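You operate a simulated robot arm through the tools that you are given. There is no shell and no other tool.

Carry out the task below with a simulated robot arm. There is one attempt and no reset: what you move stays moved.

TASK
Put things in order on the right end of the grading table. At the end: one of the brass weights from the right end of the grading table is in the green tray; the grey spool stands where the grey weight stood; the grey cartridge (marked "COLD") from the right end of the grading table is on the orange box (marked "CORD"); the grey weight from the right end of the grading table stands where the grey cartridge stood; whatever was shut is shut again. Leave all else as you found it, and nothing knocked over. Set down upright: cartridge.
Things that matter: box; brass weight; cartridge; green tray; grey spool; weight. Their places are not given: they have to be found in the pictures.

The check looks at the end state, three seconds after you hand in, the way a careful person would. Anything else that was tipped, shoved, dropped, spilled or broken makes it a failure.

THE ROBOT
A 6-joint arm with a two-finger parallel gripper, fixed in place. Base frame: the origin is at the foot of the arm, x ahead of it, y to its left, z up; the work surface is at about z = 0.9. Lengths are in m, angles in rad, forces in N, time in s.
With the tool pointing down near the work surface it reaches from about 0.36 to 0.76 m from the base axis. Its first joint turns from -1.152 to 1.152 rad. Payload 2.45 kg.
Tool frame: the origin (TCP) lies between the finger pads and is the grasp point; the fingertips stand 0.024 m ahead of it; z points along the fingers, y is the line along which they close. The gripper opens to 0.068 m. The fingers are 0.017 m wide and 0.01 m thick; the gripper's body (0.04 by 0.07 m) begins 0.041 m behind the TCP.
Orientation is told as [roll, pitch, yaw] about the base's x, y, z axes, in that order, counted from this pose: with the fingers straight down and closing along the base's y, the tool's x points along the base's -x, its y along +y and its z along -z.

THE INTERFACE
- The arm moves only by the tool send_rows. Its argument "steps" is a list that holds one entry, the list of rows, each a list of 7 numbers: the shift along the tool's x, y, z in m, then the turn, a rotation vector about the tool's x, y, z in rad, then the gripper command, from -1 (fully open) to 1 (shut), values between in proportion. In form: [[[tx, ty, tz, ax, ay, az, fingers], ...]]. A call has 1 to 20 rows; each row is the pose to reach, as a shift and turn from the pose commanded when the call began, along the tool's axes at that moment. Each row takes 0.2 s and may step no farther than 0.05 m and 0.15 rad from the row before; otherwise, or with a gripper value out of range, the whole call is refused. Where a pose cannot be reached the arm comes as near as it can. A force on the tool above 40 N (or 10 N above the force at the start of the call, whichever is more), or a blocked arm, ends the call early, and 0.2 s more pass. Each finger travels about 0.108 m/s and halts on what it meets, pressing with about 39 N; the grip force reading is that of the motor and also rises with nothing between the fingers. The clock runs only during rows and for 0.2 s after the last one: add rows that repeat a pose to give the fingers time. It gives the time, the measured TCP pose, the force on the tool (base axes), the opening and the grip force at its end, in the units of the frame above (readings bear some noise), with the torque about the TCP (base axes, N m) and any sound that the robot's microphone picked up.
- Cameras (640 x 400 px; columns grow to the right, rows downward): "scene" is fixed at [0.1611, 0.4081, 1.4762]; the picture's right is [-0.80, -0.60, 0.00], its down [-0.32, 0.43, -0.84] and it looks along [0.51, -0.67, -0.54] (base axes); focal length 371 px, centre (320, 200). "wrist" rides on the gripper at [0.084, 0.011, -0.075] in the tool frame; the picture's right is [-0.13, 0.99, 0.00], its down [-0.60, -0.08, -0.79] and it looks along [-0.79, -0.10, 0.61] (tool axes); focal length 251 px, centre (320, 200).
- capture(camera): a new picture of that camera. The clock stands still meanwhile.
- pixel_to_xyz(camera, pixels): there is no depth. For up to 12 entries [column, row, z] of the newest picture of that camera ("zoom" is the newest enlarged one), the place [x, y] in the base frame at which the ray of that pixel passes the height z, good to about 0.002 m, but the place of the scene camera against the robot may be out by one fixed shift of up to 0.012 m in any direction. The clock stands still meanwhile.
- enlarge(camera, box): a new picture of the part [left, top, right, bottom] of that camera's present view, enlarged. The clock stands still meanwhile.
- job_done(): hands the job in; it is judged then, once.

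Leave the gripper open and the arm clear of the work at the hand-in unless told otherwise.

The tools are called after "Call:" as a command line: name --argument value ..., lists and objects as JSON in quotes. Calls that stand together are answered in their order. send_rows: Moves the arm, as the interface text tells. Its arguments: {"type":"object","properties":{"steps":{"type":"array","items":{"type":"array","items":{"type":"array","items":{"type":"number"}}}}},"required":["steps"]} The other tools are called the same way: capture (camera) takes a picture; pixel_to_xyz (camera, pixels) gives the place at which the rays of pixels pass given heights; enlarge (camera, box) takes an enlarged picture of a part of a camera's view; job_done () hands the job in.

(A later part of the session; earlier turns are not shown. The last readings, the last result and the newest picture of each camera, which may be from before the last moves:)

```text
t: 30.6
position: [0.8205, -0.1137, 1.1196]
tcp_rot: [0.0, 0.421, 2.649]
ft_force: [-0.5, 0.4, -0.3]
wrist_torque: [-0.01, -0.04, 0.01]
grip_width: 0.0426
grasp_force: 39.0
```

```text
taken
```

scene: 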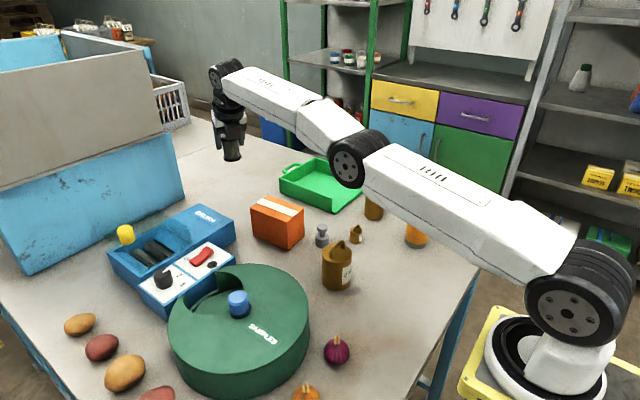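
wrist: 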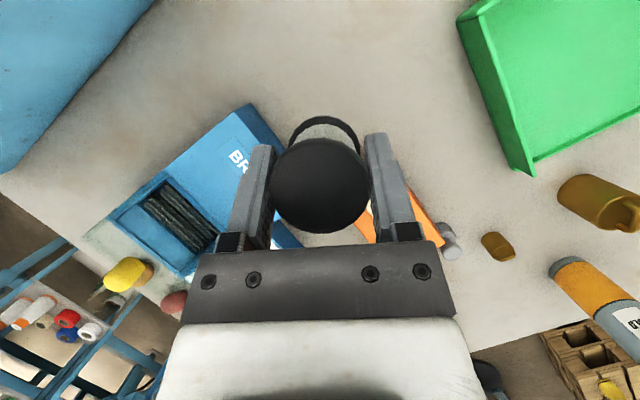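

Lowering the spool toward the spot, stopping a few millimetres above the table first.

Call:
send_rows --steps '[[[-0.017, -0.0008, 0.038, 0, 0, 0, 1], [-0.034, -0.0015, 0.0761, 0, 0, 0, 1], [-0.0509, -0.0022, 0.1141, 0, 0, 0, 1], [-0.0611, -0.0026, 0.1369, 0, 0, 0, 1], [-0.0679, -0.0026, 0.1521, 0, 0, 0, 1], [-0.0679, -0.0026, 0.1521, 0, 0, 0, 1]]]'

Call:
enlarge --camera "scene" --box '[180, 110, 340, 250]'

Call:
capture --camera "wrist"

```text
t: 32.0
position: [0.8285, -0.1096, 0.9502]
tcp_rot: [0.002, 0.42, 2.649]
ft_force: [-0.2, 0.9, -0.1]
wrist_torque: [-0.01, 0.0, 0.0]
grip_width: 0.0426
grasp_force: 38.7
out of reach, approached as far as the arm can: row 1, 2, 3, 4, 5, 6
```

```text
2.86 times, centred on (260, 180) of scene
```

zoom: 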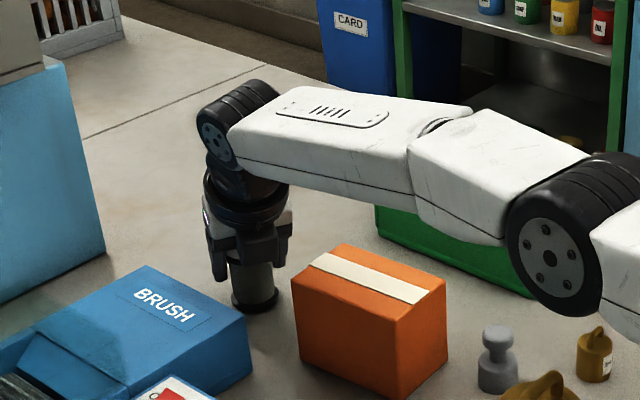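

```text
taken
```

wrist: 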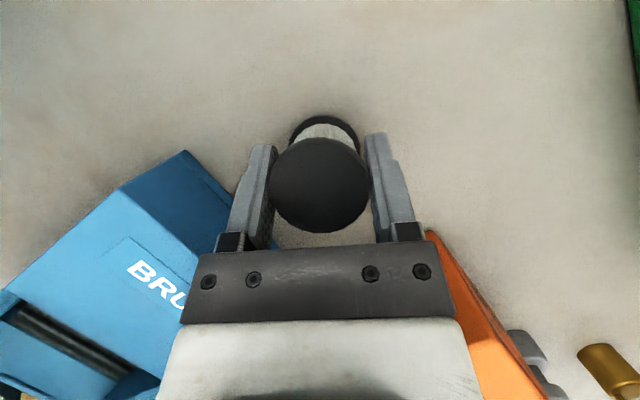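

The arm flagged a limit and sits about 7 mm too far out (0.8285). It is likely the last joint's turn limit. I'll lift 8 mm, turn yaw back by 0.05 and shift to the right spot.

Call:
send_rows --steps '[[[0.0033, 0, -0.0073, 0, 0, 0, 1], [0.001, 0.0025, -0.0083, -0.0102, 0, 0.0228, 1], [-0.0014, 0.0049, -0.0094, -0.0204, 0, 0.0457, 1], [-0.0014, 0.0049, -0.0094, -0.0204, 0, 0.0457, 1]]]'

```text
t: 33.0
position: [0.8157, -0.112, 0.96]
tcp_rot: [0.002, 0.42, 2.598]
ft_force: [-0.2, -0.4, -0.9]
wrist_torque: [-0.01, 0.03, 0.02]
grip_width: 0.0428
grasp_force: 39.3
```

Call:
send_rows --steps '[[[0, 0, 0, 0, 0, 0, 1], [0, 0, 0, 0, 0, 0, 1]]]'

```text
t: 33.6
position: [0.8158, -0.112, 0.9598]
tcp_rot: [0.001, 0.421, 2.599]
ft_force: [0.0, 0.7, -0.4]
wrist_torque: [0.0, 0.0, -0.01]
grip_width: 0.0425
grasp_force: 38.8
```

The reading is steady at (0.8158,−0.112,0.960). Shifting +6 mm in x to (0.8217,−0.1115), then down 8 mm.

Call:
send_rows --steps '[[[0.0044, -0.0035, 0.002, 0, 0, 0, 1], [0.0044, -0.0035, 0.002, 0, 0, 0, 1], [0.0028, -0.0035, 0.0056, 0, 0, 0, 1], [0.0011, -0.0035, 0.0093, 0, 0, 0, 1], [0.0011, -0.0035, 0.0093, 0, 0, 0, 1]]]'

Call:
capture --camera "wrist"

```text
t: 34.8
position: [0.8227, -0.1117, 0.952]
tcp_rot: [0.001, 0.422, 2.598]
ft_force: [0.5, 0.0, -0.3]
wrist_torque: [-0.02, 0.01, 0.0]
grip_width: 0.0429
grasp_force: 39.0
```

```text
taken
```

wrist: 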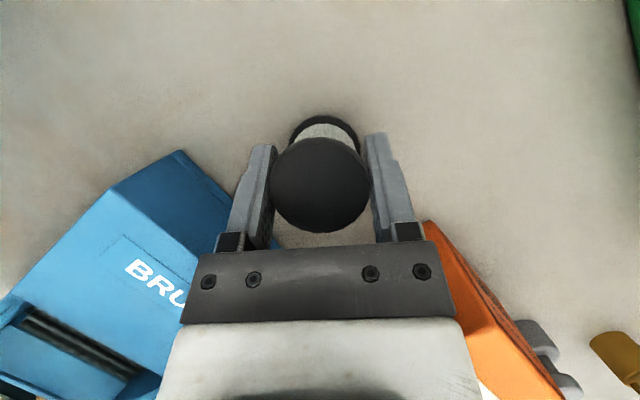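

In position. Now lowering in small steps until the spool bears on the table.

Call:
send_rows --steps '[[[-0.0004, 0, 0.0009, 0, 0, 0, 1], [-0.0008, 0, 0.0018, 0, 0, 0, 1], [-0.0012, 0, 0.0027, 0, 0, 0, 1], [-0.0012, 0, 0.0027, 0, 0, 0, 1]]]'

```text
t: 35.8
position: [0.8225, -0.1104, 0.9486]
tcp_rot: [0.002, 0.419, 2.598]
ft_force: [-0.3, 0.5, -0.5]
wrist_torque: [-0.02, -0.03, 0.02]
grip_width: 0.043
grasp_force: 38.9
```

Call:
send_rows --steps '[[[-0.0004, 0, 0.0009, 0, 0, 0, 1], [-0.0006, 0, 0.0014, 0, 0, 0, 1], [-0.0006, 0, 0.0014, 0, 0, 0, 1]]]'

```text
t: 36.6
position: [0.8208, -0.1123, 0.9488]
tcp_rot: [0.001, 0.423, 2.599]
ft_force: [0.3, 0.2, 7.4]
wrist_torque: [-0.03, -0.01, 0.01]
grip_width: 0.0425
grasp_force: 39.5
```

The spool now bears on the table (7.4 N). Opening the fingers gently.

Call:
send_rows --steps '[[[0, 0, 0, 0, 0, 0, -0.3], [0, 0, 0, 0, 0, 0, -0.5], [0, 0, 0, 0, 0, 0, -0.8], [0, 0, 0, 0, 0, 0, -0.8]]]'

Call:
capture --camera "wrist"

```text
t: 37.6
position: [0.8212, -0.1119, 0.9481]
tcp_rot: [0.001, 0.421, 2.598]
ft_force: [-0.7, 0.3, -0.2]
wrist_torque: [0.01, -0.01, 0.03]
grip_width: 0.061
grasp_force: 0.0
```

```text
taken
```

wrist: 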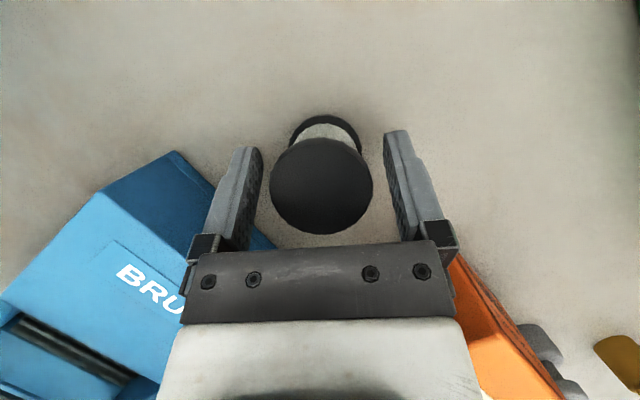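

The spool stands freely. Lifting straight up to z≈1.12.

Call:
send_rows --steps '[[[0.0082, 0, -0.0183, 0, 0, 0, -0.8], [0.0204, 0, -0.0457, 0, 0, 0, -0.8], [0.0367, 0, -0.0822, 0, 0, 0, -1], [0.053, 0, -0.1187, 0, 0, 0, -1], [0.0693, 0, -0.1552, 0, 0, 0, -1], [0.0693, 0, -0.1552, 0, 0, 0, -1]]]'

Call:
capture --camera "scene"

Call:
capture --camera "wrist"

```text
t: 39.0
position: [0.8199, -0.1086, 1.1154]
tcp_rot: [0.002, 0.42, 2.601]
ft_force: [0.0, 0.5, -0.2]
wrist_torque: [0.03, 0.0, -0.04]
grip_width: 0.0679
grasp_force: 0.0
```

```text
taken
```

scene: 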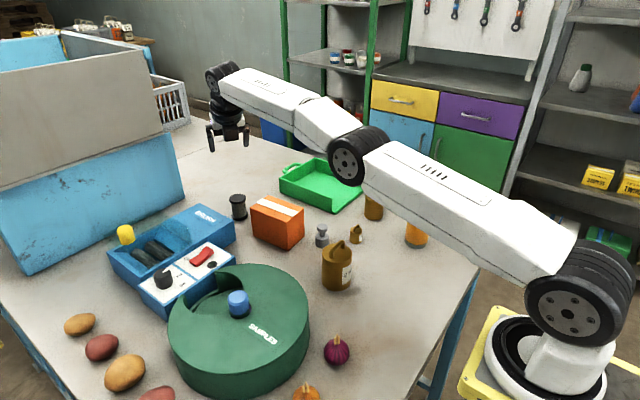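

```text
taken
```

wrist: 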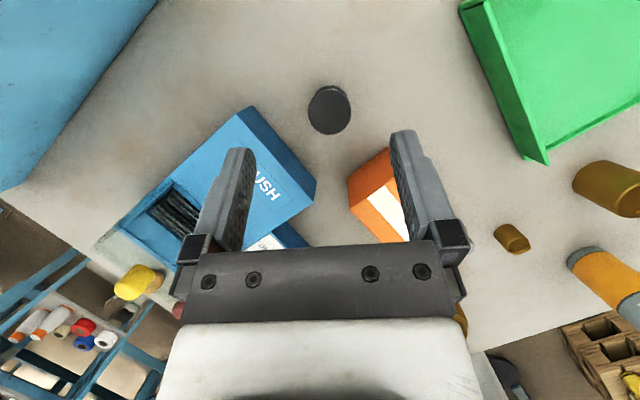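

The spool stands at scene (239,207), exactly where the weight was. I'll verify its location numerically.

Call:
pixel_to_xyz --camera "wrist" --pixels '[[329.5, 110.5, 0.957]]'

Call:
pixel_to_xyz --camera "scene" --pixels '[[238.8, 216.0, 0.9]]'

```text
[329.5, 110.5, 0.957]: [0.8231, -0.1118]
```

```text
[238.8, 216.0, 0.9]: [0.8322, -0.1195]
```

The spool is in place (0.823,−0.112). Next is the cartridge. I'll retract upward and start turning the wrist back.

Call:
send_rows --steps '[[[-0.0194, 0.0246, -0.0251, -0.0408, 0, 0.0913, -1], [-0.0389, 0.0492, -0.0502, -0.0816, 0, 0.1826, -1], [-0.0583, 0.0739, -0.0753, -0.1224, 0, 0.274, -1], [-0.0777, 0.0985, -0.1005, -0.1631, 0, 0.3653, -1], [-0.0972, 0.1231, -0.1256, -0.2039, 0, 0.4566, -1], [-0.1166, 0.1477, -0.1507, -0.2447, 0, 0.5479, -1], [-0.1166, 0.1477, -0.1507, -0.2447, 0, 0.5479, -1]]]'

```text
t: 40.6
position: [0.604, -0.1486, 1.2065]
tcp_rot: [0.0, 0.42, 1.999]
ft_force: [0.0, -0.4, -0.2]
wrist_torque: [0.0, 0.01, -0.02]
grip_width: 0.0679
grasp_force: 0.0
```

Call:
send_rows --steps '[[[0.0029, 0.0387, -0.0036, 0, -0.14, 0, -1], [0.0057, 0.0773, -0.0073, 0, -0.28, 0, -1], [0.0086, 0.116, -0.0109, 0, -0.42, 0, -1], [0.0086, 0.116, -0.0109, 0, -0.42, 0, -1]]]'

```text
t: 41.6
position: [0.4994, -0.2013, 1.2196]
tcp_rot: [-0.001, -0.002, 1.999]
ft_force: [-0.9, -0.3, 0.9]
wrist_torque: [-0.01, 0.01, 0.01]
grip_width: 0.0682
grasp_force: 0.2
```

Tool is vertical again. Now turning yaw back to 0 while moving to about (0.34,−0.29,1.22) to look at the cartridge.

Call:
send_rows --steps '[[[0.0011, 0.0131, 0, 0, 0, 0.1428, -1], [0.0022, 0.0261, 0, 0, 0, 0.2857, -1], [0.0033, 0.0392, 0, 0, 0, 0.4286, -1], [0.0043, 0.0523, 0, 0, 0, 0.5714, -1], [0.0054, 0.0653, 0, 0, 0, 0.7143, -1], [0.0065, 0.0784, 0, 0, 0, 0.8571, -1], [0.0076, 0.0915, 0, 0, 0, 1.0, -1], [0.0087, 0.1045, 0, 0, 0, 1.1429, -1], [0.0098, 0.1176, 0, 0, 0, 1.2857, -1], [0.0109, 0.1306, 0, 0, 0, 1.4286, -1], [0.0119, 0.1437, 0, 0, 0, 1.5714, -1], [0.013, 0.1568, 0, 0, 0, 1.7143, -1], [0.0141, 0.1698, 0, 0, 0, 1.8571, -1], [0.0152, 0.1829, 0, 0, 0, 2.0, -1], [0.0152, 0.1829, 0, 0, 0, 2.0, -1]]]'

Call:
capture --camera "wrist"

Call:
capture --camera "scene"

```text
t: 44.8
position: [0.3373, -0.2911, 1.2217]
tcp_rot: [-0.001, -0.001, -0.004]
ft_force: [0.1, 0.2, 0.3]
wrist_torque: [0.01, 0.01, 0.02]
grip_width: 0.068
grasp_force: 0.0
```

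```text
taken
```

wrist: 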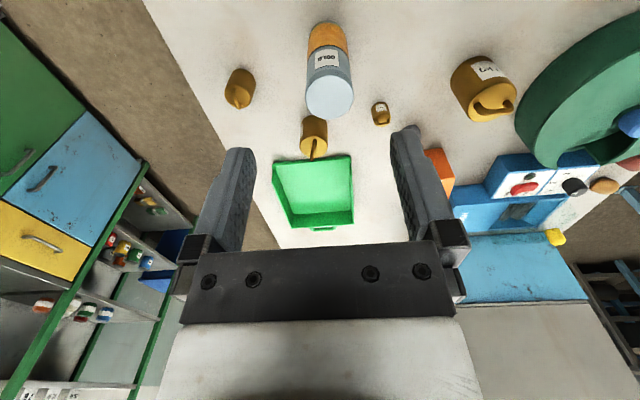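

```text
taken
```

scene: 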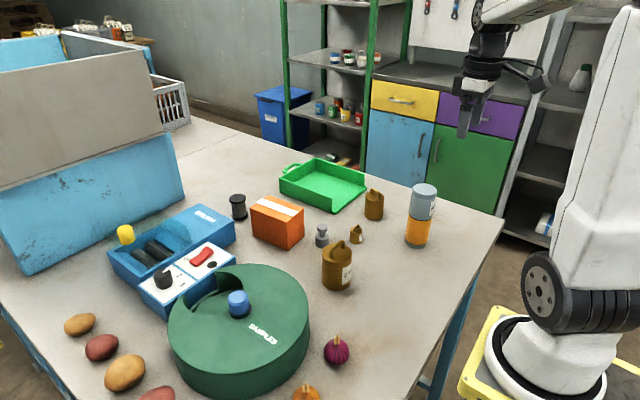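

Everything is standing. I'll enlarge the cartridge in both views to measure it.

Call:
enlarge --camera "scene" --box '[380, 170, 460, 260]'

Call:
enlarge --camera "wrist" --box '[260, 10, 400, 130]'

```text
4.44 times, centred on (420, 215) of scene
```

zoom: 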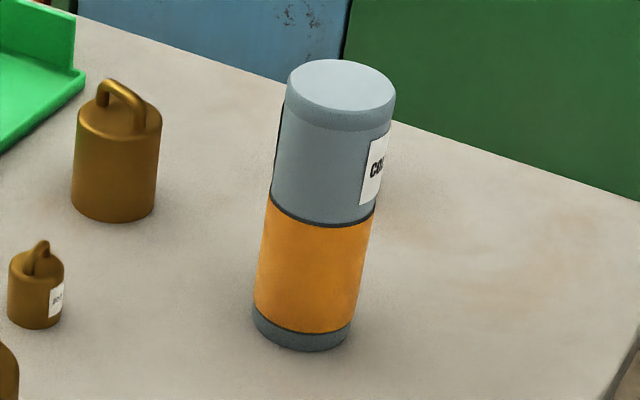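

```text
3.33 times, centred on (330, 70) of wrist
```

zoom: 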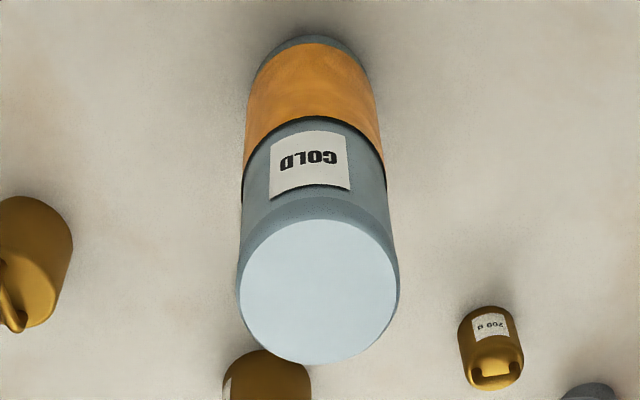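

Call:
pixel_to_xyz --camera "scene" --pixels '[[415.7, 241.6, 0.9], [424.7, 189.1, 1.03], [424.7, 189.1, 1.04], [424.7, 189.1, 1.05], [424.7, 189.1, 1.06]]'

Call:
pixel_to_xyz --camera "wrist" --pixels '[[329.7, 97, 1.03], [329.7, 97, 1.04], [329.7, 97, 1.05], [329.7, 97, 1.06], [328.5, 20.5, 0.9]]'

```text
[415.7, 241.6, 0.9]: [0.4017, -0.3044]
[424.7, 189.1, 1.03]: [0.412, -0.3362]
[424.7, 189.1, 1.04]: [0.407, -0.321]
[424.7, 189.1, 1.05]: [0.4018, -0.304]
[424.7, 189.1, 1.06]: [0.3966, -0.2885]
```

```text
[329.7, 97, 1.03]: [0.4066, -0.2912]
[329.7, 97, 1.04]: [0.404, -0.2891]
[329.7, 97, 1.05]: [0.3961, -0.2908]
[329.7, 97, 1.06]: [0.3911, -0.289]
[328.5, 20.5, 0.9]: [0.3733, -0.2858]
```

The cartridge's axis is at (0.396,−0.291), its top at z≈1.05 and its diameter about 53 mm. I'll move above it at z≈1.14 and check centring.

Call:
send_rows --steps '[[[-0.029, 0, 0.02, 0, 0, 0, -1], [-0.0587, 0, 0.05, 0, 0, 0, -1], [-0.0587, 0, 0.08, 0, 0, 0, -1], [-0.0587, 0, 0.08, 0, 0, 0, -1]]]'

Call:
capture --camera "wrist"

```text
t: 45.8
position: [0.3996, -0.2922, 1.1412]
tcp_rot: [-0.004, 0.001, -0.001]
ft_force: [-0.6, 0.3, -0.6]
wrist_torque: [0.0, -0.02, 0.01]
grip_width: 0.0681
grasp_force: 0.0
```

```text
taken
```

wrist: 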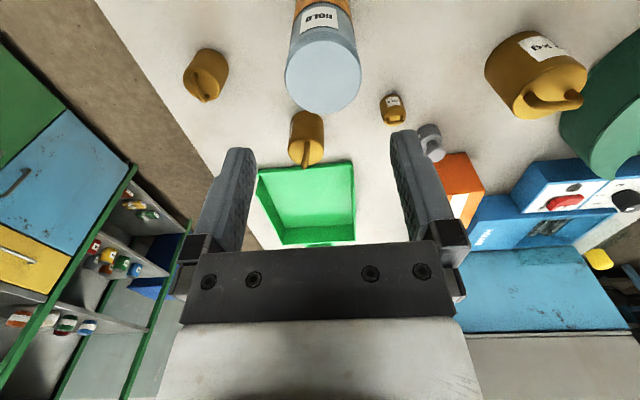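

Call:
enlarge --camera "wrist" --box '[260, 0, 400, 120]'

Call:
pixel_to_xyz --camera "wrist" --pixels '[[323, 74.5, 1.05], [285, 75, 1.05], [361, 73, 1.05], [323, 37, 1.05], [323, 113, 1.05]]'

```text
3.33 times, centred on (330, 60) of wrist
```

zoom: 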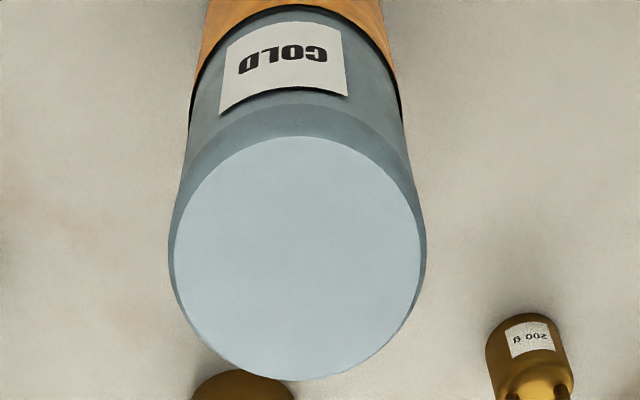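

```text
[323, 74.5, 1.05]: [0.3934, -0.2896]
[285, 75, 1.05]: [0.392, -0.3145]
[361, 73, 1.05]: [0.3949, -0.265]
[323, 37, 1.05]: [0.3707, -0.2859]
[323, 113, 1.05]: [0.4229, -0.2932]
```

The top circle's edges give a centre at (0.397,−0.2905). Adjusting and lowering to TCP z≈1.018 (palm stays about 9 mm above the top).

Call:
send_rows --steps '[[[0.0026, 0.0017, 0.03, 0, 0, 0, -1], [0.0026, 0.0017, 0.065, 0, 0, 0, -1], [0.0026, 0.0017, 0.1, 0, 0, 0, -1], [0.0026, 0.0017, 0.123, 0, 0, 0, -1], [0.0026, 0.0017, 0.123, 0, 0, 0, -1]]]'

Call:
capture --camera "wrist"

```text
t: 47.0
position: [0.395, -0.2905, 1.0182]
tcp_rot: [0.001, 0.001, -0.002]
ft_force: [0.0, 0.0, -0.1]
wrist_torque: [0.0, 0.02, 0.01]
grip_width: 0.0682
grasp_force: 0.1
```

```text
taken
```

wrist: 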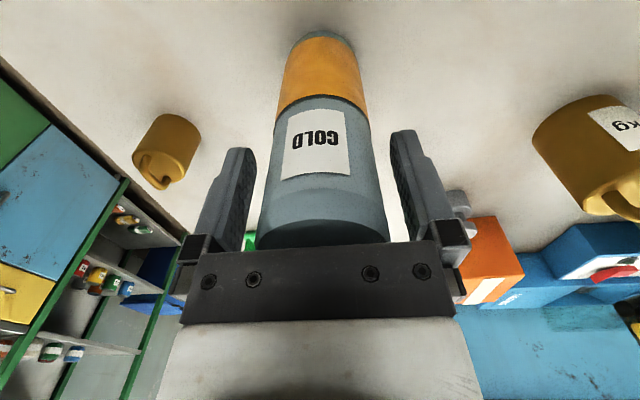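

The cartridge is centred between the fingers. Closing.

Call:
send_rows --steps '[[[0, 0, 0, 0, 0, 0, -0.8], [0, 0, 0, 0, 0, 0, -0.6], [0, 0, 0, 0, 0, 0, -0.3], [0, 0, 0, 0, 0, 0, 0.3], [0, 0, 0, 0, 0, 0, 0.3]]]'

Call:
capture --camera "wrist"

```text
t: 48.2
position: [0.3948, -0.2899, 1.018]
tcp_rot: [0.0, 0.001, -0.003]
ft_force: [-0.5, 1.2, 0.6]
wrist_torque: [0.16, -0.01, 0.06]
grip_width: 0.0514
grasp_force: 38.8
```

```text
taken
```

wrist: 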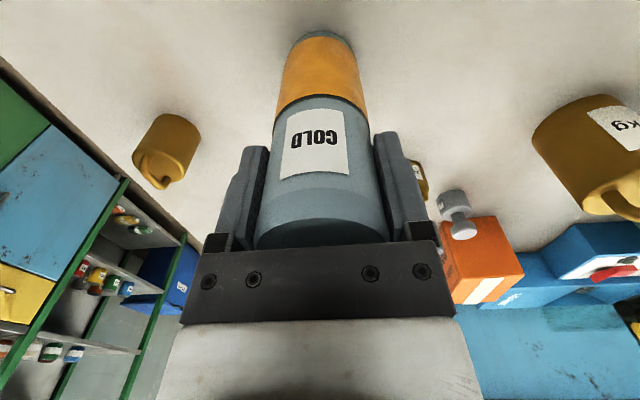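

Gripped at 0.0514. Lifting straight up slowly to z≈1.19.

Call:
send_rows --steps '[[[0, 0, -0.008, 0, 0, 0, 1], [0, 0, -0.025, 0, 0, 0, 1], [0, 0, -0.055, 0, 0, 0, 1], [0, 0, -0.09, 0, 0, 0, 1], [0, 0, -0.13, 0, 0, 0, 1], [0, 0, -0.16, 0, 0, 0, 1], [0, 0, -0.172, 0, 0, 0, 1], [0, 0, -0.172, 0, 0, 0, 1]]]'

Call:
capture --camera "wrist"

Call:
capture --camera "scene"

```text
t: 50.0
position: [0.3947, -0.2906, 1.1905]
tcp_rot: [-0.002, 0.0, 0.0]
ft_force: [-0.7, -0.5, -3.7]
wrist_torque: [-0.02, 0.01, 0.01]
grip_width: 0.0515
grasp_force: 38.5
```

```text
taken
```

wrist: 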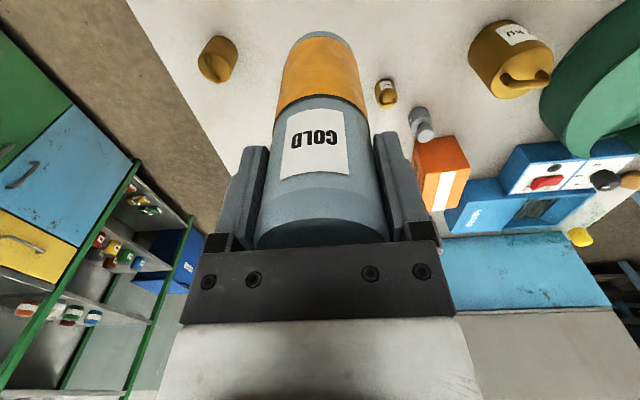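

```text
taken
```

scene: 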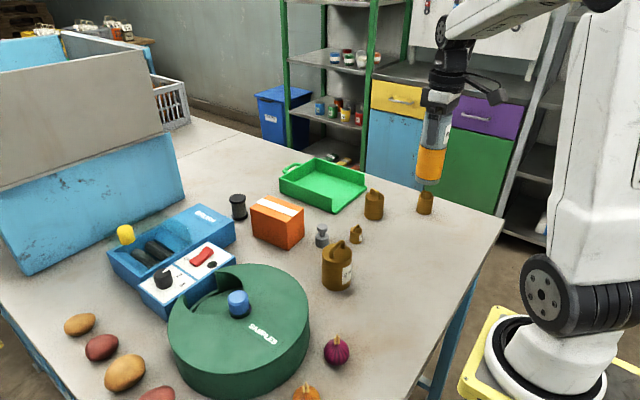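

The cartridge is held upright (about 3.7 N). Carrying it at height to above the box centre (0.68,−0.109).

Call:
send_rows --steps '[[[-0.02, 0.0128, 0, 0, 0, 0, 1], [-0.055, 0.0353, 0, 0, 0, 0, 1], [-0.095, 0.0609, 0, 0, 0, 0, 1], [-0.135, 0.0866, 0, 0, 0, 0, 1], [-0.175, 0.1122, 0, 0, 0, 0, 1], [-0.215, 0.1379, 0, 0, 0, 0, 1], [-0.25, 0.1603, 0, 0, 0, 0, 1], [-0.275, 0.1764, 0, 0, 0, 0, 1], [-0.283, 0.1815, 0, 0, 0, 0, 1], [-0.283, 0.1815, 0, 0, 0, 0, 1]]]'

Call:
capture --camera "wrist"

Call:
capture --camera "scene"

```text
t: 52.2
position: [0.6764, -0.108, 1.1913]
tcp_rot: [-0.001, 0.0, -0.001]
ft_force: [0.2, 0.5, -3.0]
wrist_torque: [0.01, 0.07, -0.01]
grip_width: 0.0512
grasp_force: 39.8
```

```text
taken
```

wrist: 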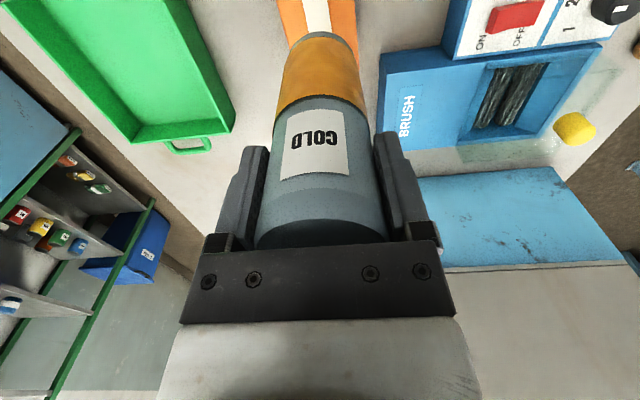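

```text
taken
```

scene: 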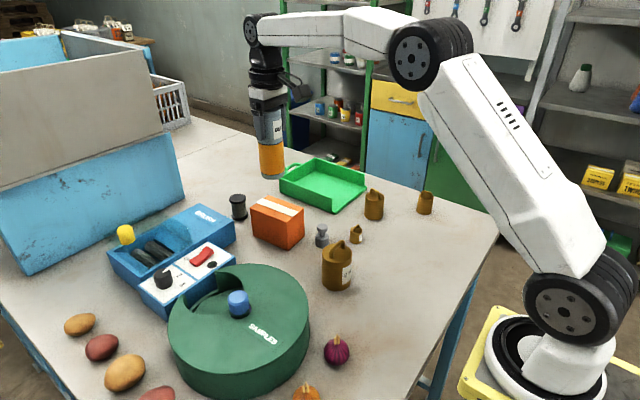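

Lowering over the box to about 7 mm above its top, then I'll inspect.

Call:
send_rows --steps '[[[-0.0015, 0, 0.02, 0, 0, 0, 1], [-0.0015, 0, 0.045, 0, 0, 0, 1], [-0.0015, 0, 0.065, 0, 0, 0, 1], [-0.0015, 0, 0.079, 0, 0, 0, 1], [-0.0015, 0, 0.083, 0, 0, 0, 1], [-0.0015, 0, 0.083, 0, 0, 0, 1]]]'

Call:
capture --camera "wrist"

Call:
enlarge --camera "scene" --box '[210, 130, 330, 260]'

```text
t: 53.6
position: [0.677, -0.1085, 1.1062]
tcp_rot: [-0.003, 0.001, -0.002]
ft_force: [-0.6, -0.3, -3.9]
wrist_torque: [-0.07, 0.04, 0.02]
grip_width: 0.0511
grasp_force: 38.7
```

```text
taken
```

wrist: 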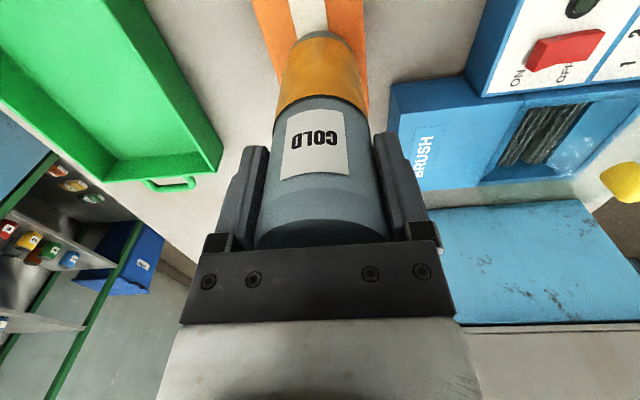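

```text
3.08 times, centred on (270, 195) of scene
```

zoom: 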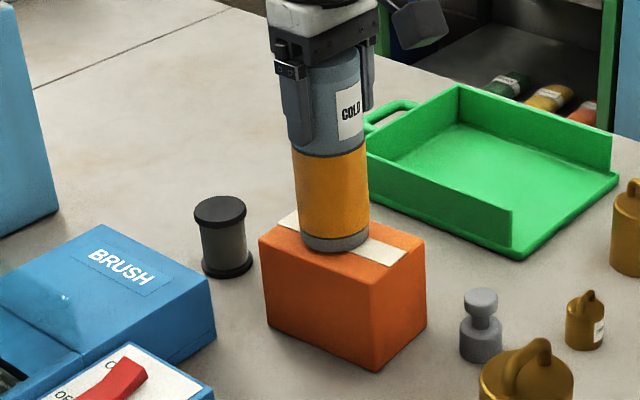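

The cartridge base hovers over the middle of the box's top. Lowering in small steps until it bears.

Call:
send_rows --steps '[[[0, 0, 0.002, 0, 0, 0, 1], [0, 0, 0.003, 0, 0, 0, 1], [0, 0, 0.004, 0, 0, 0, 1], [0, 0, 0.004, 0, 0, 0, 1]]]'

```text
t: 54.6
position: [0.6781, -0.1089, 1.1023]
tcp_rot: [0.001, 0.0, -0.001]
ft_force: [-2.5, 1.2, 3.0]
wrist_torque: [0.16, 0.26, 0.04]
grip_width: 0.0514
grasp_force: 39.0
```

It's in contact (force went from −3.9 to +3 N). Releasing slowly.

Call:
send_rows --steps '[[[0, 0, 0, 0, 0, 0, -0.5], [0, 0, 0, 0, 0, 0, -0.65], [0, 0, 0, 0, 0, 0, -0.8], [0, 0, 0, 0, 0, 0, -1], [0, 0, 0, 0, 0, 0, -1]]]'

Call:
capture --camera "wrist"

Call:
enlarge --camera "scene" --box '[210, 130, 330, 260]'

```text
t: 55.8
position: [0.6783, -0.1091, 1.1032]
tcp_rot: [-0.001, 0.0, -0.002]
ft_force: [-0.3, -0.6, 0.1]
wrist_torque: [0.03, 0.03, 0.0]
grip_width: 0.0682
grasp_force: 0.0
```

```text
taken
```

wrist: 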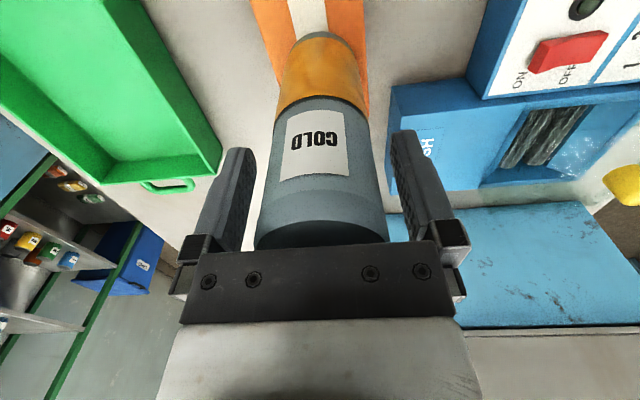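

```text
3.08 times, centred on (270, 195) of scene
```

zoom: 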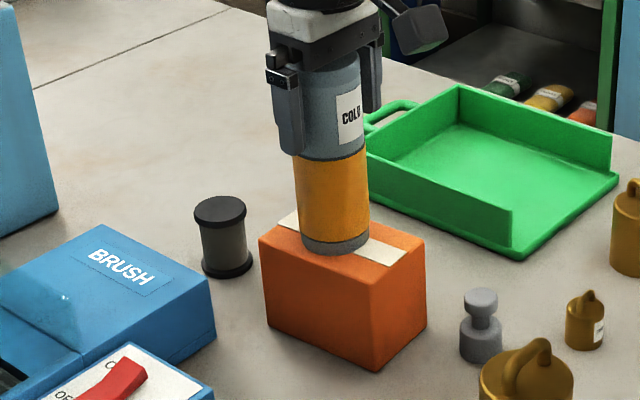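

The cartridge stands upright on the box. Raising straight up to clear it.

Call:
send_rows --steps '[[[0, 0, -0.015, 0, 0, 0, -1], [0, 0, -0.045, 0, 0, 0, -1], [0, 0, -0.085, 0, 0, 0, -1], [0, 0, -0.125, 0, 0, 0, -1], [0, 0, -0.125, 0, 0, 0, -1]]]'

Call:
capture --camera "scene"

```text
t: 57.0
position: [0.6802, -0.1114, 1.2302]
tcp_rot: [-0.001, 0.0, -0.002]
ft_force: [-0.4, -0.4, 0.0]
wrist_torque: [0.03, 0.01, 0.0]
grip_width: 0.0678
grasp_force: 0.1
```

```text
taken
```

scene: 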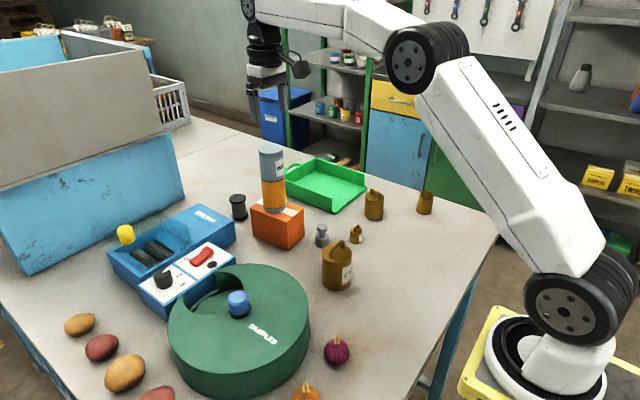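

The cartridge stands on the box. Next I'll move at height toward the weight at about (0.572,−0.152), turning yaw to +0.5 so the camera stays away from the 2 kg weight, then drop to z≈1.10 to look.

Call:
send_rows --steps '[[[0.03, -0.012, 0, 0, 0, -0.125, -1], [0.065, -0.025, 0, 0, 0, -0.25, -1], [0.095, -0.035, 0, 0, 0, -0.375, -1], [0.108, -0.04, 0, 0, 0, -0.5, -1], [0.108, -0.04, 0.045, 0, 0, -0.5, -1], [0.108, -0.04, 0.09, 0, 0, -0.5, -1], [0.108, -0.04, 0.125, 0, 0, -0.5, -1], [0.108, -0.04, 0.125, 0, 0, -0.5, -1]]]'

Call:
capture --camera "wrist"

```text
t: 58.8
position: [0.5704, -0.1478, 1.1048]
tcp_rot: [0.0, -0.001, 0.499]
ft_force: [-1.0, -0.3, 0.5]
wrist_torque: [0.02, 0.0, 0.0]
grip_width: 0.0681
grasp_force: 0.1
```

```text
taken
```

wrist: 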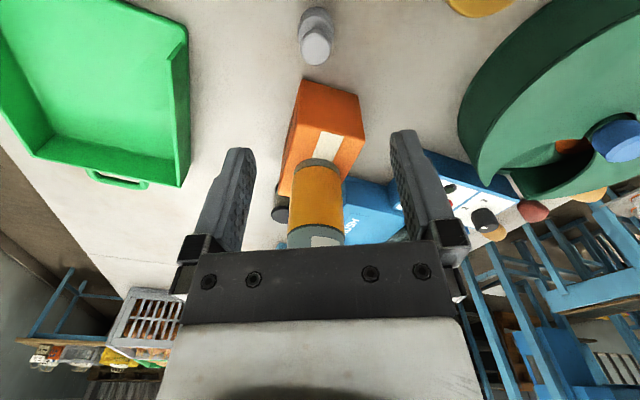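

The weight is visible at wrist (315,40). Enlarging for its centre.

Call:
enlarge --camera "wrist" --box '[270, 0, 370, 70]'

Call:
pixel_to_xyz --camera "wrist" --pixels '[[316, 49, 0.953], [300, 46, 0.945], [333, 45, 0.945], [316, 65, 0.945]]'

```text
5.71 times, centred on (320, 35) of wrist
```

zoom: 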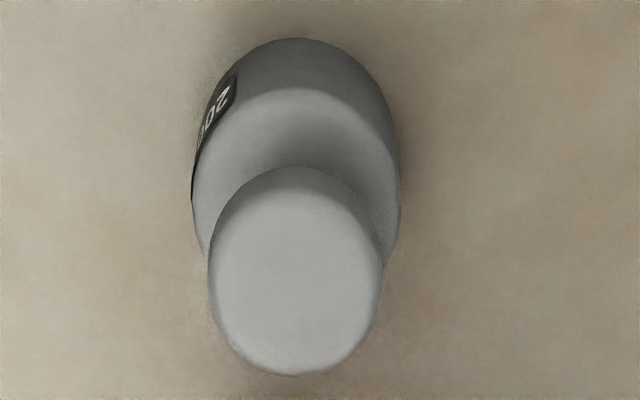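

```text
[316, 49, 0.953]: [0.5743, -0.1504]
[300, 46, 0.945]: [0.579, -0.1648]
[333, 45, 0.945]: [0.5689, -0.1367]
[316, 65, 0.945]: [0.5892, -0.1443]
```

Call:
pixel_to_xyz --camera "zoom" --pixels '[[297, 290, 0.953], [296, 178, 0.925], [192, 190, 0.925], [400, 190, 0.925], [296, 38, 0.9]]'

```text
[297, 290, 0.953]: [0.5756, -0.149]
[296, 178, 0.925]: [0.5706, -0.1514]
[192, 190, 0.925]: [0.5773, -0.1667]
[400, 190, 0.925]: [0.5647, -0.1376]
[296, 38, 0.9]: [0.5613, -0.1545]
```

The weight's axis is at about (0.575,−0.149). Lowering with the small correction to TCP z≈0.930 so the pads hold the body.

Call:
send_rows --steps '[[[-0.0035, -0.0033, 0.035, 0, 0, 0, -1], [-0.0035, -0.0033, 0.075, 0, 0, 0, -1], [-0.0035, -0.0033, 0.115, 0, 0, 0, -1], [-0.0035, -0.0033, 0.15, 0, 0, 0, -1], [-0.0035, -0.0033, 0.1745, 0, 0, 0, -1], [-0.0035, -0.0033, 0.1745, 0, 0, 0, -1]]]'

Call:
capture --camera "wrist"

```text
t: 60.2
position: [0.5775, -0.1482, 0.9279]
tcp_rot: [0.0, -0.001, 0.499]
ft_force: [0.5, 0.4, -0.1]
wrist_torque: [-0.01, -0.01, -0.02]
grip_width: 0.068
grasp_force: 0.1
```

```text
taken
```

wrist: 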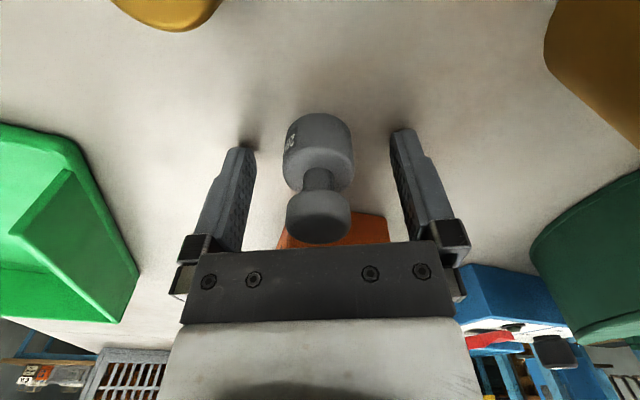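

Centred between the fingers. Raising 2 mm for tip clearance and closing.

Call:
send_rows --steps '[[[0, 0, -0.002, 0, 0, 0, -1], [0, 0, -0.002, 0, 0, 0, -0.5], [0, 0, -0.002, 0, 0, 0, 0.0], [0, 0, -0.002, 0, 0, 0, 1], [0, 0, -0.002, 0, 0, 0, 1]]]'

Call:
capture --camera "wrist"

```text
t: 61.4
position: [0.5756, -0.1494, 0.9308]
tcp_rot: [0.0, 0.0, 0.498]
ft_force: [-0.4, -0.3, -0.7]
wrist_torque: [-0.02, 0.01, 0.04]
grip_width: 0.0328
grasp_force: 39.2
```

```text
taken
```

wrist: 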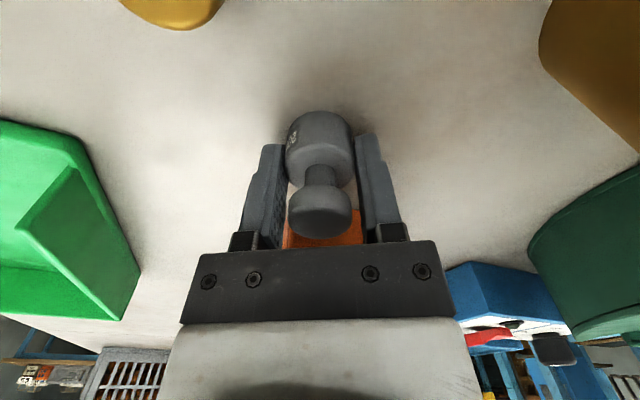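

Held. Lifting to z≈1.07, then carrying over to above the cartridge's old spot (0.397,−0.2905).

Call:
send_rows --steps '[[[0, 0, -0.01, 0, 0, 0, 1], [0, 0, -0.04, 0, 0, 0, 1], [0, 0, -0.08, 0, 0, 0, 1], [0, 0, -0.12, 0, 0, 0, 1], [0, 0, -0.14, 0, 0, 0, 1], [0.037, -0.0064, -0.14, 0, 0, 0, 1], [0.0746, -0.0128, -0.14, 0, 0, 0, 1], [0.1119, -0.0192, -0.14, 0, 0, 0, 1], [0.1492, -0.0256, -0.14, 0, 0, 0, 1], [0.1865, -0.032, -0.14, 0, 0, 0, 1], [0.2238, -0.0384, -0.14, 0, 0, 0, 1], [0.2238, -0.0384, -0.14, 0, 0, 0, 1], [0.2238, -0.0384, -0.14, 0, 0, 0, 1]]]'

Call:
capture --camera "wrist"

Call:
capture --camera "scene"

```text
t: 64.2
position: [0.3969, -0.2931, 1.0696]
tcp_rot: [0.0, -0.001, 0.499]
ft_force: [-0.7, 0.0, -1.5]
wrist_torque: [0.0, 0.0, -0.02]
grip_width: 0.0328
grasp_force: 39.5
```

```text
taken
```

wrist: 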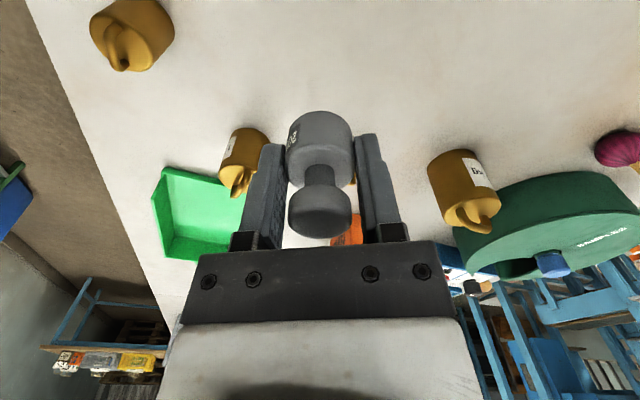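

```text
taken
```

scene: 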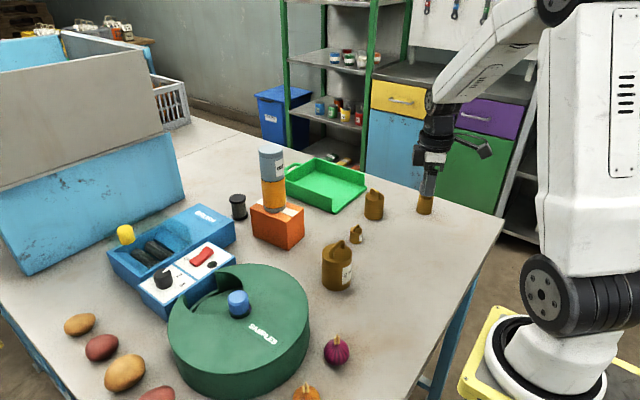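

Lowering to just above the table, with a 2 mm correction toward (0.397,−0.2905).

Call:
send_rows --steps '[[[-0.0012, 0.0022, 0.035, 0, 0, 0, 1], [-0.0012, 0.0022, 0.075, 0, 0, 0, 1], [-0.0012, 0.0022, 0.11, 0, 0, 0, 1], [-0.0012, 0.0022, 0.13, 0, 0, 0, 1], [-0.0012, 0.0022, 0.1365, 0, 0, 0, 1], [-0.0012, 0.0022, 0.1365, 0, 0, 0, 1]]]'

```text
t: 65.6
position: [0.3978, -0.2879, 0.9349]
tcp_rot: [0.0, -0.001, 0.5]
ft_force: [0.8, -0.1, -2.0]
wrist_torque: [-0.01, -0.02, -0.01]
grip_width: 0.0326
grasp_force: 39.2
```

Call:
send_rows --steps '[[[0, -0.001, 0.0015, 0, 0, 0, 1], [0, -0.001, 0.003, 0, 0, 0, 1], [0, -0.001, 0.004, 0, 0, 0, 1], [0, -0.001, 0.004, 0, 0, 0, 1]]]'

```text
t: 66.6
position: [0.3984, -0.2894, 0.9308]
tcp_rot: [0.001, 0.001, 0.499]
ft_force: [-0.2, -0.4, -2.0]
wrist_torque: [0.01, 0.0, 0.0]
grip_width: 0.0327
grasp_force: 38.8
```

Call:
send_rows --steps '[[[0, 0, 0.0008, 0, 0, 0, 1], [0, 0, 0.0015, 0, 0, 0, 1], [0, 0, 0.0015, 0, 0, 0, 1]]]'

```text
t: 67.4
position: [0.3983, -0.2897, 0.9305]
tcp_rot: [-0.002, 0.001, 0.5]
ft_force: [-4.4, 8.4, 25.8]
wrist_torque: [0.29, 0.13, 0.01]
grip_width: 0.0327
grasp_force: 38.9
```

The weight bears on the table (25.8 N). Easing 1 mm and releasing.

Call:
send_rows --steps '[[[0, 0, -0.001, 0, 0, 0, 1], [0, 0, -0.001, 0, 0, 0, 0.0], [0, 0, -0.001, 0, 0, 0, -0.4], [0, 0, -0.001, 0, 0, 0, -0.9], [0, 0, -0.001, 0, 0, 0, -0.9]]]'

Call:
capture --camera "wrist"

```text
t: 68.6
position: [0.3974, -0.2884, 0.9304]
tcp_rot: [0.002, 0.0, 0.5]
ft_force: [0.8, 0.3, -0.8]
wrist_torque: [0.01, -0.01, 0.0]
grip_width: 0.0646
grasp_force: 0.0
```

```text
taken
```

wrist: 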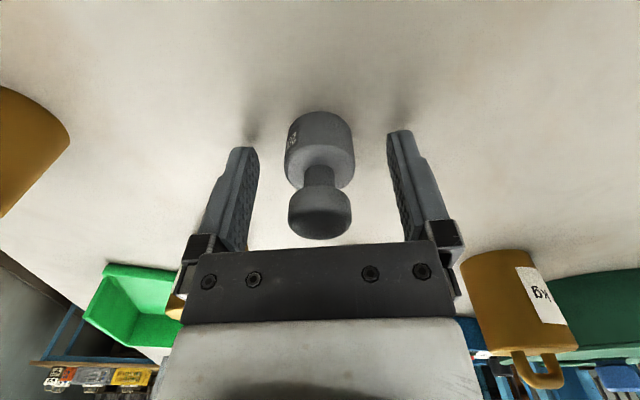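

The weight stands upright on the cartridge's old spot. I'll lift clear, then hover over the small brass weight near (0.517,−0.212) with yaw back to 0.

Call:
send_rows --steps '[[[0, 0, -0.02, 0, 0, 0, -0.9], [0, 0, -0.05, 0, 0, 0, -1], [0, 0, -0.09, 0, 0, 0, -1], [0, 0, -0.13, 0, 0, 0, -1], [0, 0, -0.17, 0, 0, 0, -1], [-0.03, 0.0055, -0.17, 0, 0, 0.125, -1], [-0.06, 0.011, -0.17, 0, 0, 0.25, -1], [-0.09, 0.0166, -0.17, 0, 0, 0.375, -1], [-0.118, 0.0221, -0.17, 0, 0, 0.5, -1], [-0.118, 0.0221, -0.17, 0, 0, 0.5, -1]]]'

Call:
capture --camera "wrist"

Call:
capture --camera "scene"

```text
t: 70.8
position: [0.4895, -0.2135, 1.0994]
tcp_rot: [-0.001, 0.0, -0.001]
ft_force: [-0.3, 0.3, -0.6]
wrist_torque: [-0.01, 0.01, -0.02]
grip_width: 0.0679
grasp_force: 0.2
```

```text
taken
```

wrist: 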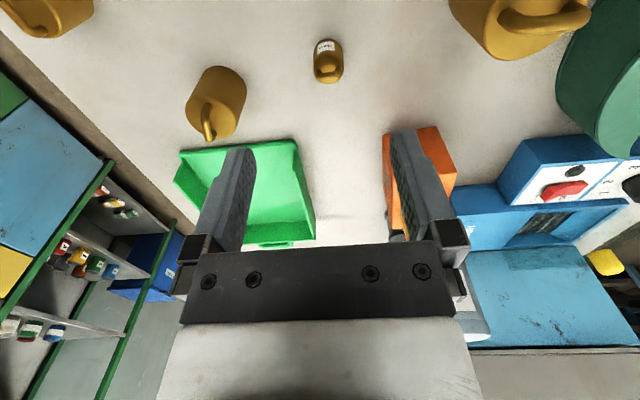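

```text
taken
```

scene: 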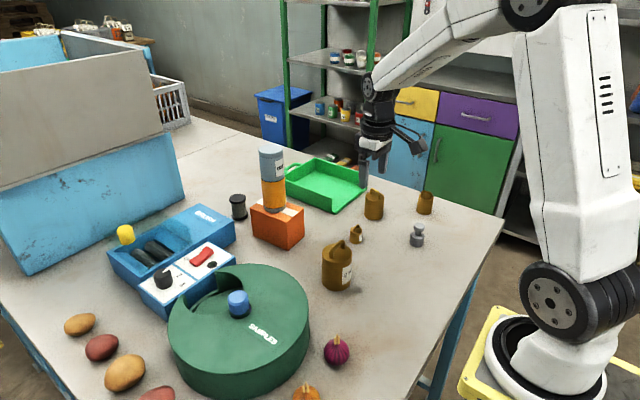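

The weight stands at scene (416,236). Now measuring the small brass weight at wrist (328,60).

Call:
enlarge --camera "wrist" --box '[288, 20, 368, 100]'

Call:
enlarge --camera "scene" --box '[330, 210, 390, 260]'

Call:
pixel_to_xyz --camera "wrist" --pixels '[[327.5, 39, 0.9], [314, 68, 0.93], [343, 68, 0.93], [328, 84, 0.93], [180, 151, 0.9], [295, 142, 0.945], [313, 213, 0.9], [314, 238, 0.9], [299, 142, 0.9]]'

```text
5.00 times, centred on (328, 60) of wrist
```

zoom: 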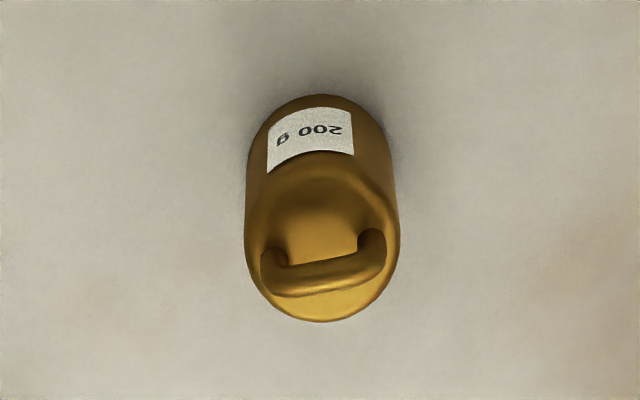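

```text
8.00 times, centred on (360, 235) of scene
```

zoom: 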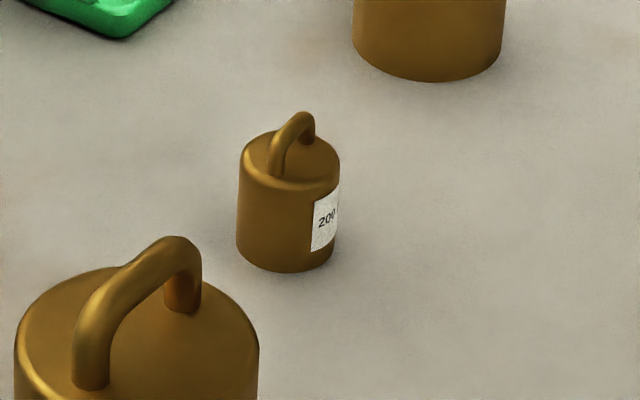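

```text
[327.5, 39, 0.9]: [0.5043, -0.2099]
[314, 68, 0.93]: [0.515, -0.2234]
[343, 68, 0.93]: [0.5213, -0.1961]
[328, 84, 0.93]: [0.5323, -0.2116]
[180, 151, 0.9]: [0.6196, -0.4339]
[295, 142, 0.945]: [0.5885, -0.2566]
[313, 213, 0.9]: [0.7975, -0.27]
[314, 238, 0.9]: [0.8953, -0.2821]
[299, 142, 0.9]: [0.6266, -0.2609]
```

The small brass weight (200 g) is centred at (0.518,−0.2105), about 28 mm across, with body top at about 0.93. Moving above it and lowering to TCP z≈0.928.

Call:
send_rows --steps '[[[-0.0285, 0.003, 0.01, 0, 0, 0, -1], [-0.0285, 0.003, 0.05, 0, 0, 0, -1], [-0.0285, 0.003, 0.09, 0, 0, 0, -1], [-0.0285, 0.003, 0.13, 0, 0, 0, -1], [-0.0285, 0.003, 0.16, 0, 0, 0, -1], [-0.0285, 0.003, 0.1705, 0, 0, 0, -1], [-0.0285, 0.003, 0.1705, 0, 0, 0, -1]]]'

Call:
capture --camera "wrist"

```text
t: 72.4
position: [0.5183, -0.213, 0.9282]
tcp_rot: [-0.002, -0.001, -0.002]
ft_force: [0.1, -0.3, -0.1]
wrist_torque: [0.02, -0.04, 0.0]
grip_width: 0.0682
grasp_force: 0.1
```

```text
taken
```

wrist: 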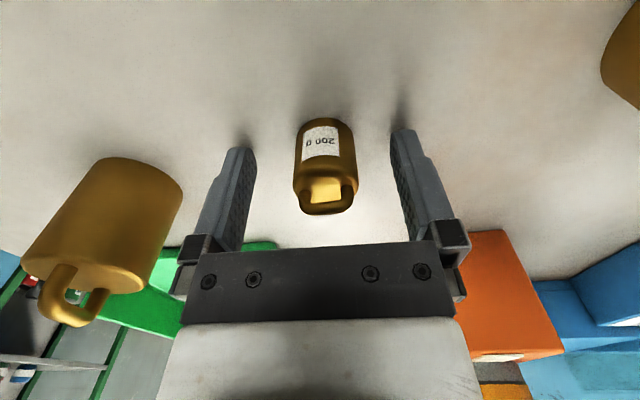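

The brass weight is about 2.5 mm off the midline. I'll adjust and close.

Call:
send_rows --steps '[[[0, 0.0025, 0, 0, 0, 0, -1], [0, 0.0025, 0, 0, 0, 0, -0.5], [0, 0.0025, 0, 0, 0, 0, 0], [0, 0.0025, 0, 0, 0, 0, 0.6], [0, 0.0025, 0, 0, 0, 0, 1], [0, 0.0025, 0, 0, 0, 0, 1]]]'

Call:
capture --camera "wrist"

```text
t: 73.8
position: [0.5187, -0.2094, 0.929]
tcp_rot: [-0.001, 0.0, -0.004]
ft_force: [0.3, 1.2, 0.5]
wrist_torque: [0.04, -0.01, 0.0]
grip_width: 0.0296
grasp_force: 39.4
```

```text
taken
```

wrist: 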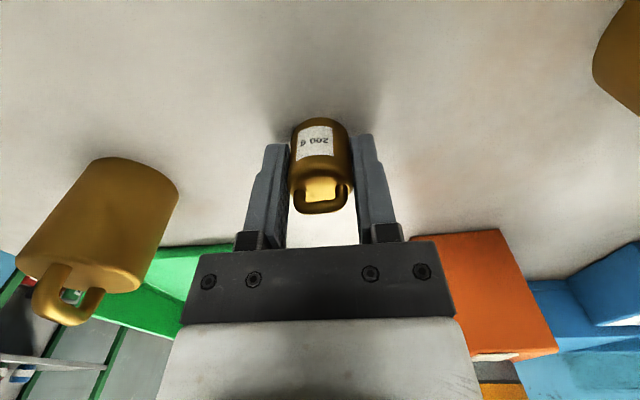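

Held (width 0.0296). Lifting to z≈1.07 and carrying it to above the tray interior at about (0.668,−0.345).

Call:
send_rows --steps '[[[0, 0, -0.01, 0, 0, 0, 1], [0, 0, -0.04, 0, 0, 0, 1], [0, 0, -0.08, 0, 0, 0, 1], [0, 0, -0.12, 0, 0, 0, 1], [0, 0, -0.145, 0, 0, 0, 1], [-0.0299, -0.0271, -0.145, 0, 0, 0, 1], [-0.0597, -0.0542, -0.145, 0, 0, 0, 1], [-0.0896, -0.0814, -0.145, 0, 0, 0, 1], [-0.1194, -0.1085, -0.145, 0, 0, 0, 1], [-0.1493, -0.1356, -0.145, 0, 0, 0, 1], [-0.1493, -0.1356, -0.145, 0, 0, 0, 1], [-0.1493, -0.1356, -0.145, 0, 0, 0, 1]]]'

Call:
capture --camera "wrist"

Call:
capture --camera "scene"

```text
t: 76.4
position: [0.6676, -0.3458, 1.0733]
tcp_rot: [-0.001, 0.002, 0.0]
ft_force: [0.6, -0.1, -1.4]
wrist_torque: [0.0, 0.01, 0.02]
grip_width: 0.0295
grasp_force: 38.9
```

```text
taken
```

wrist: 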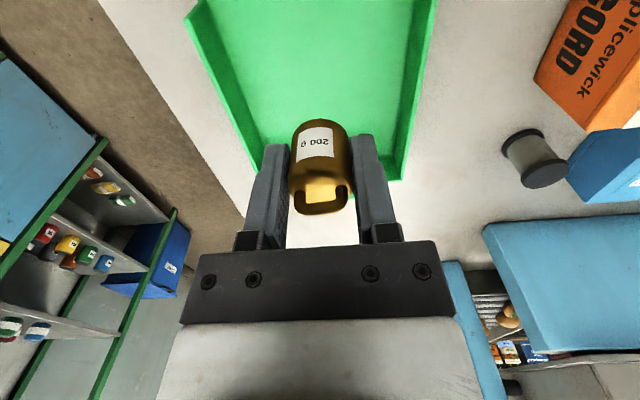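

```text
taken
```

scene: 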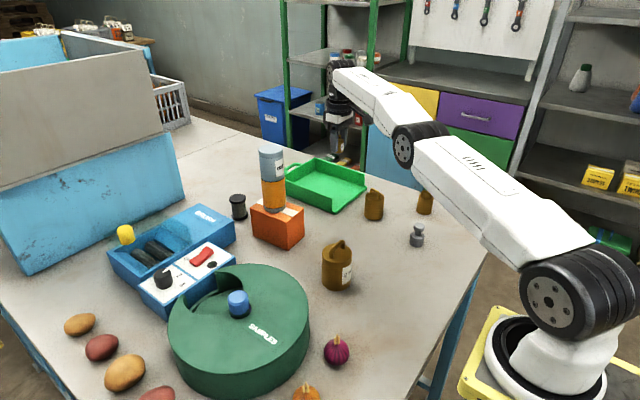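

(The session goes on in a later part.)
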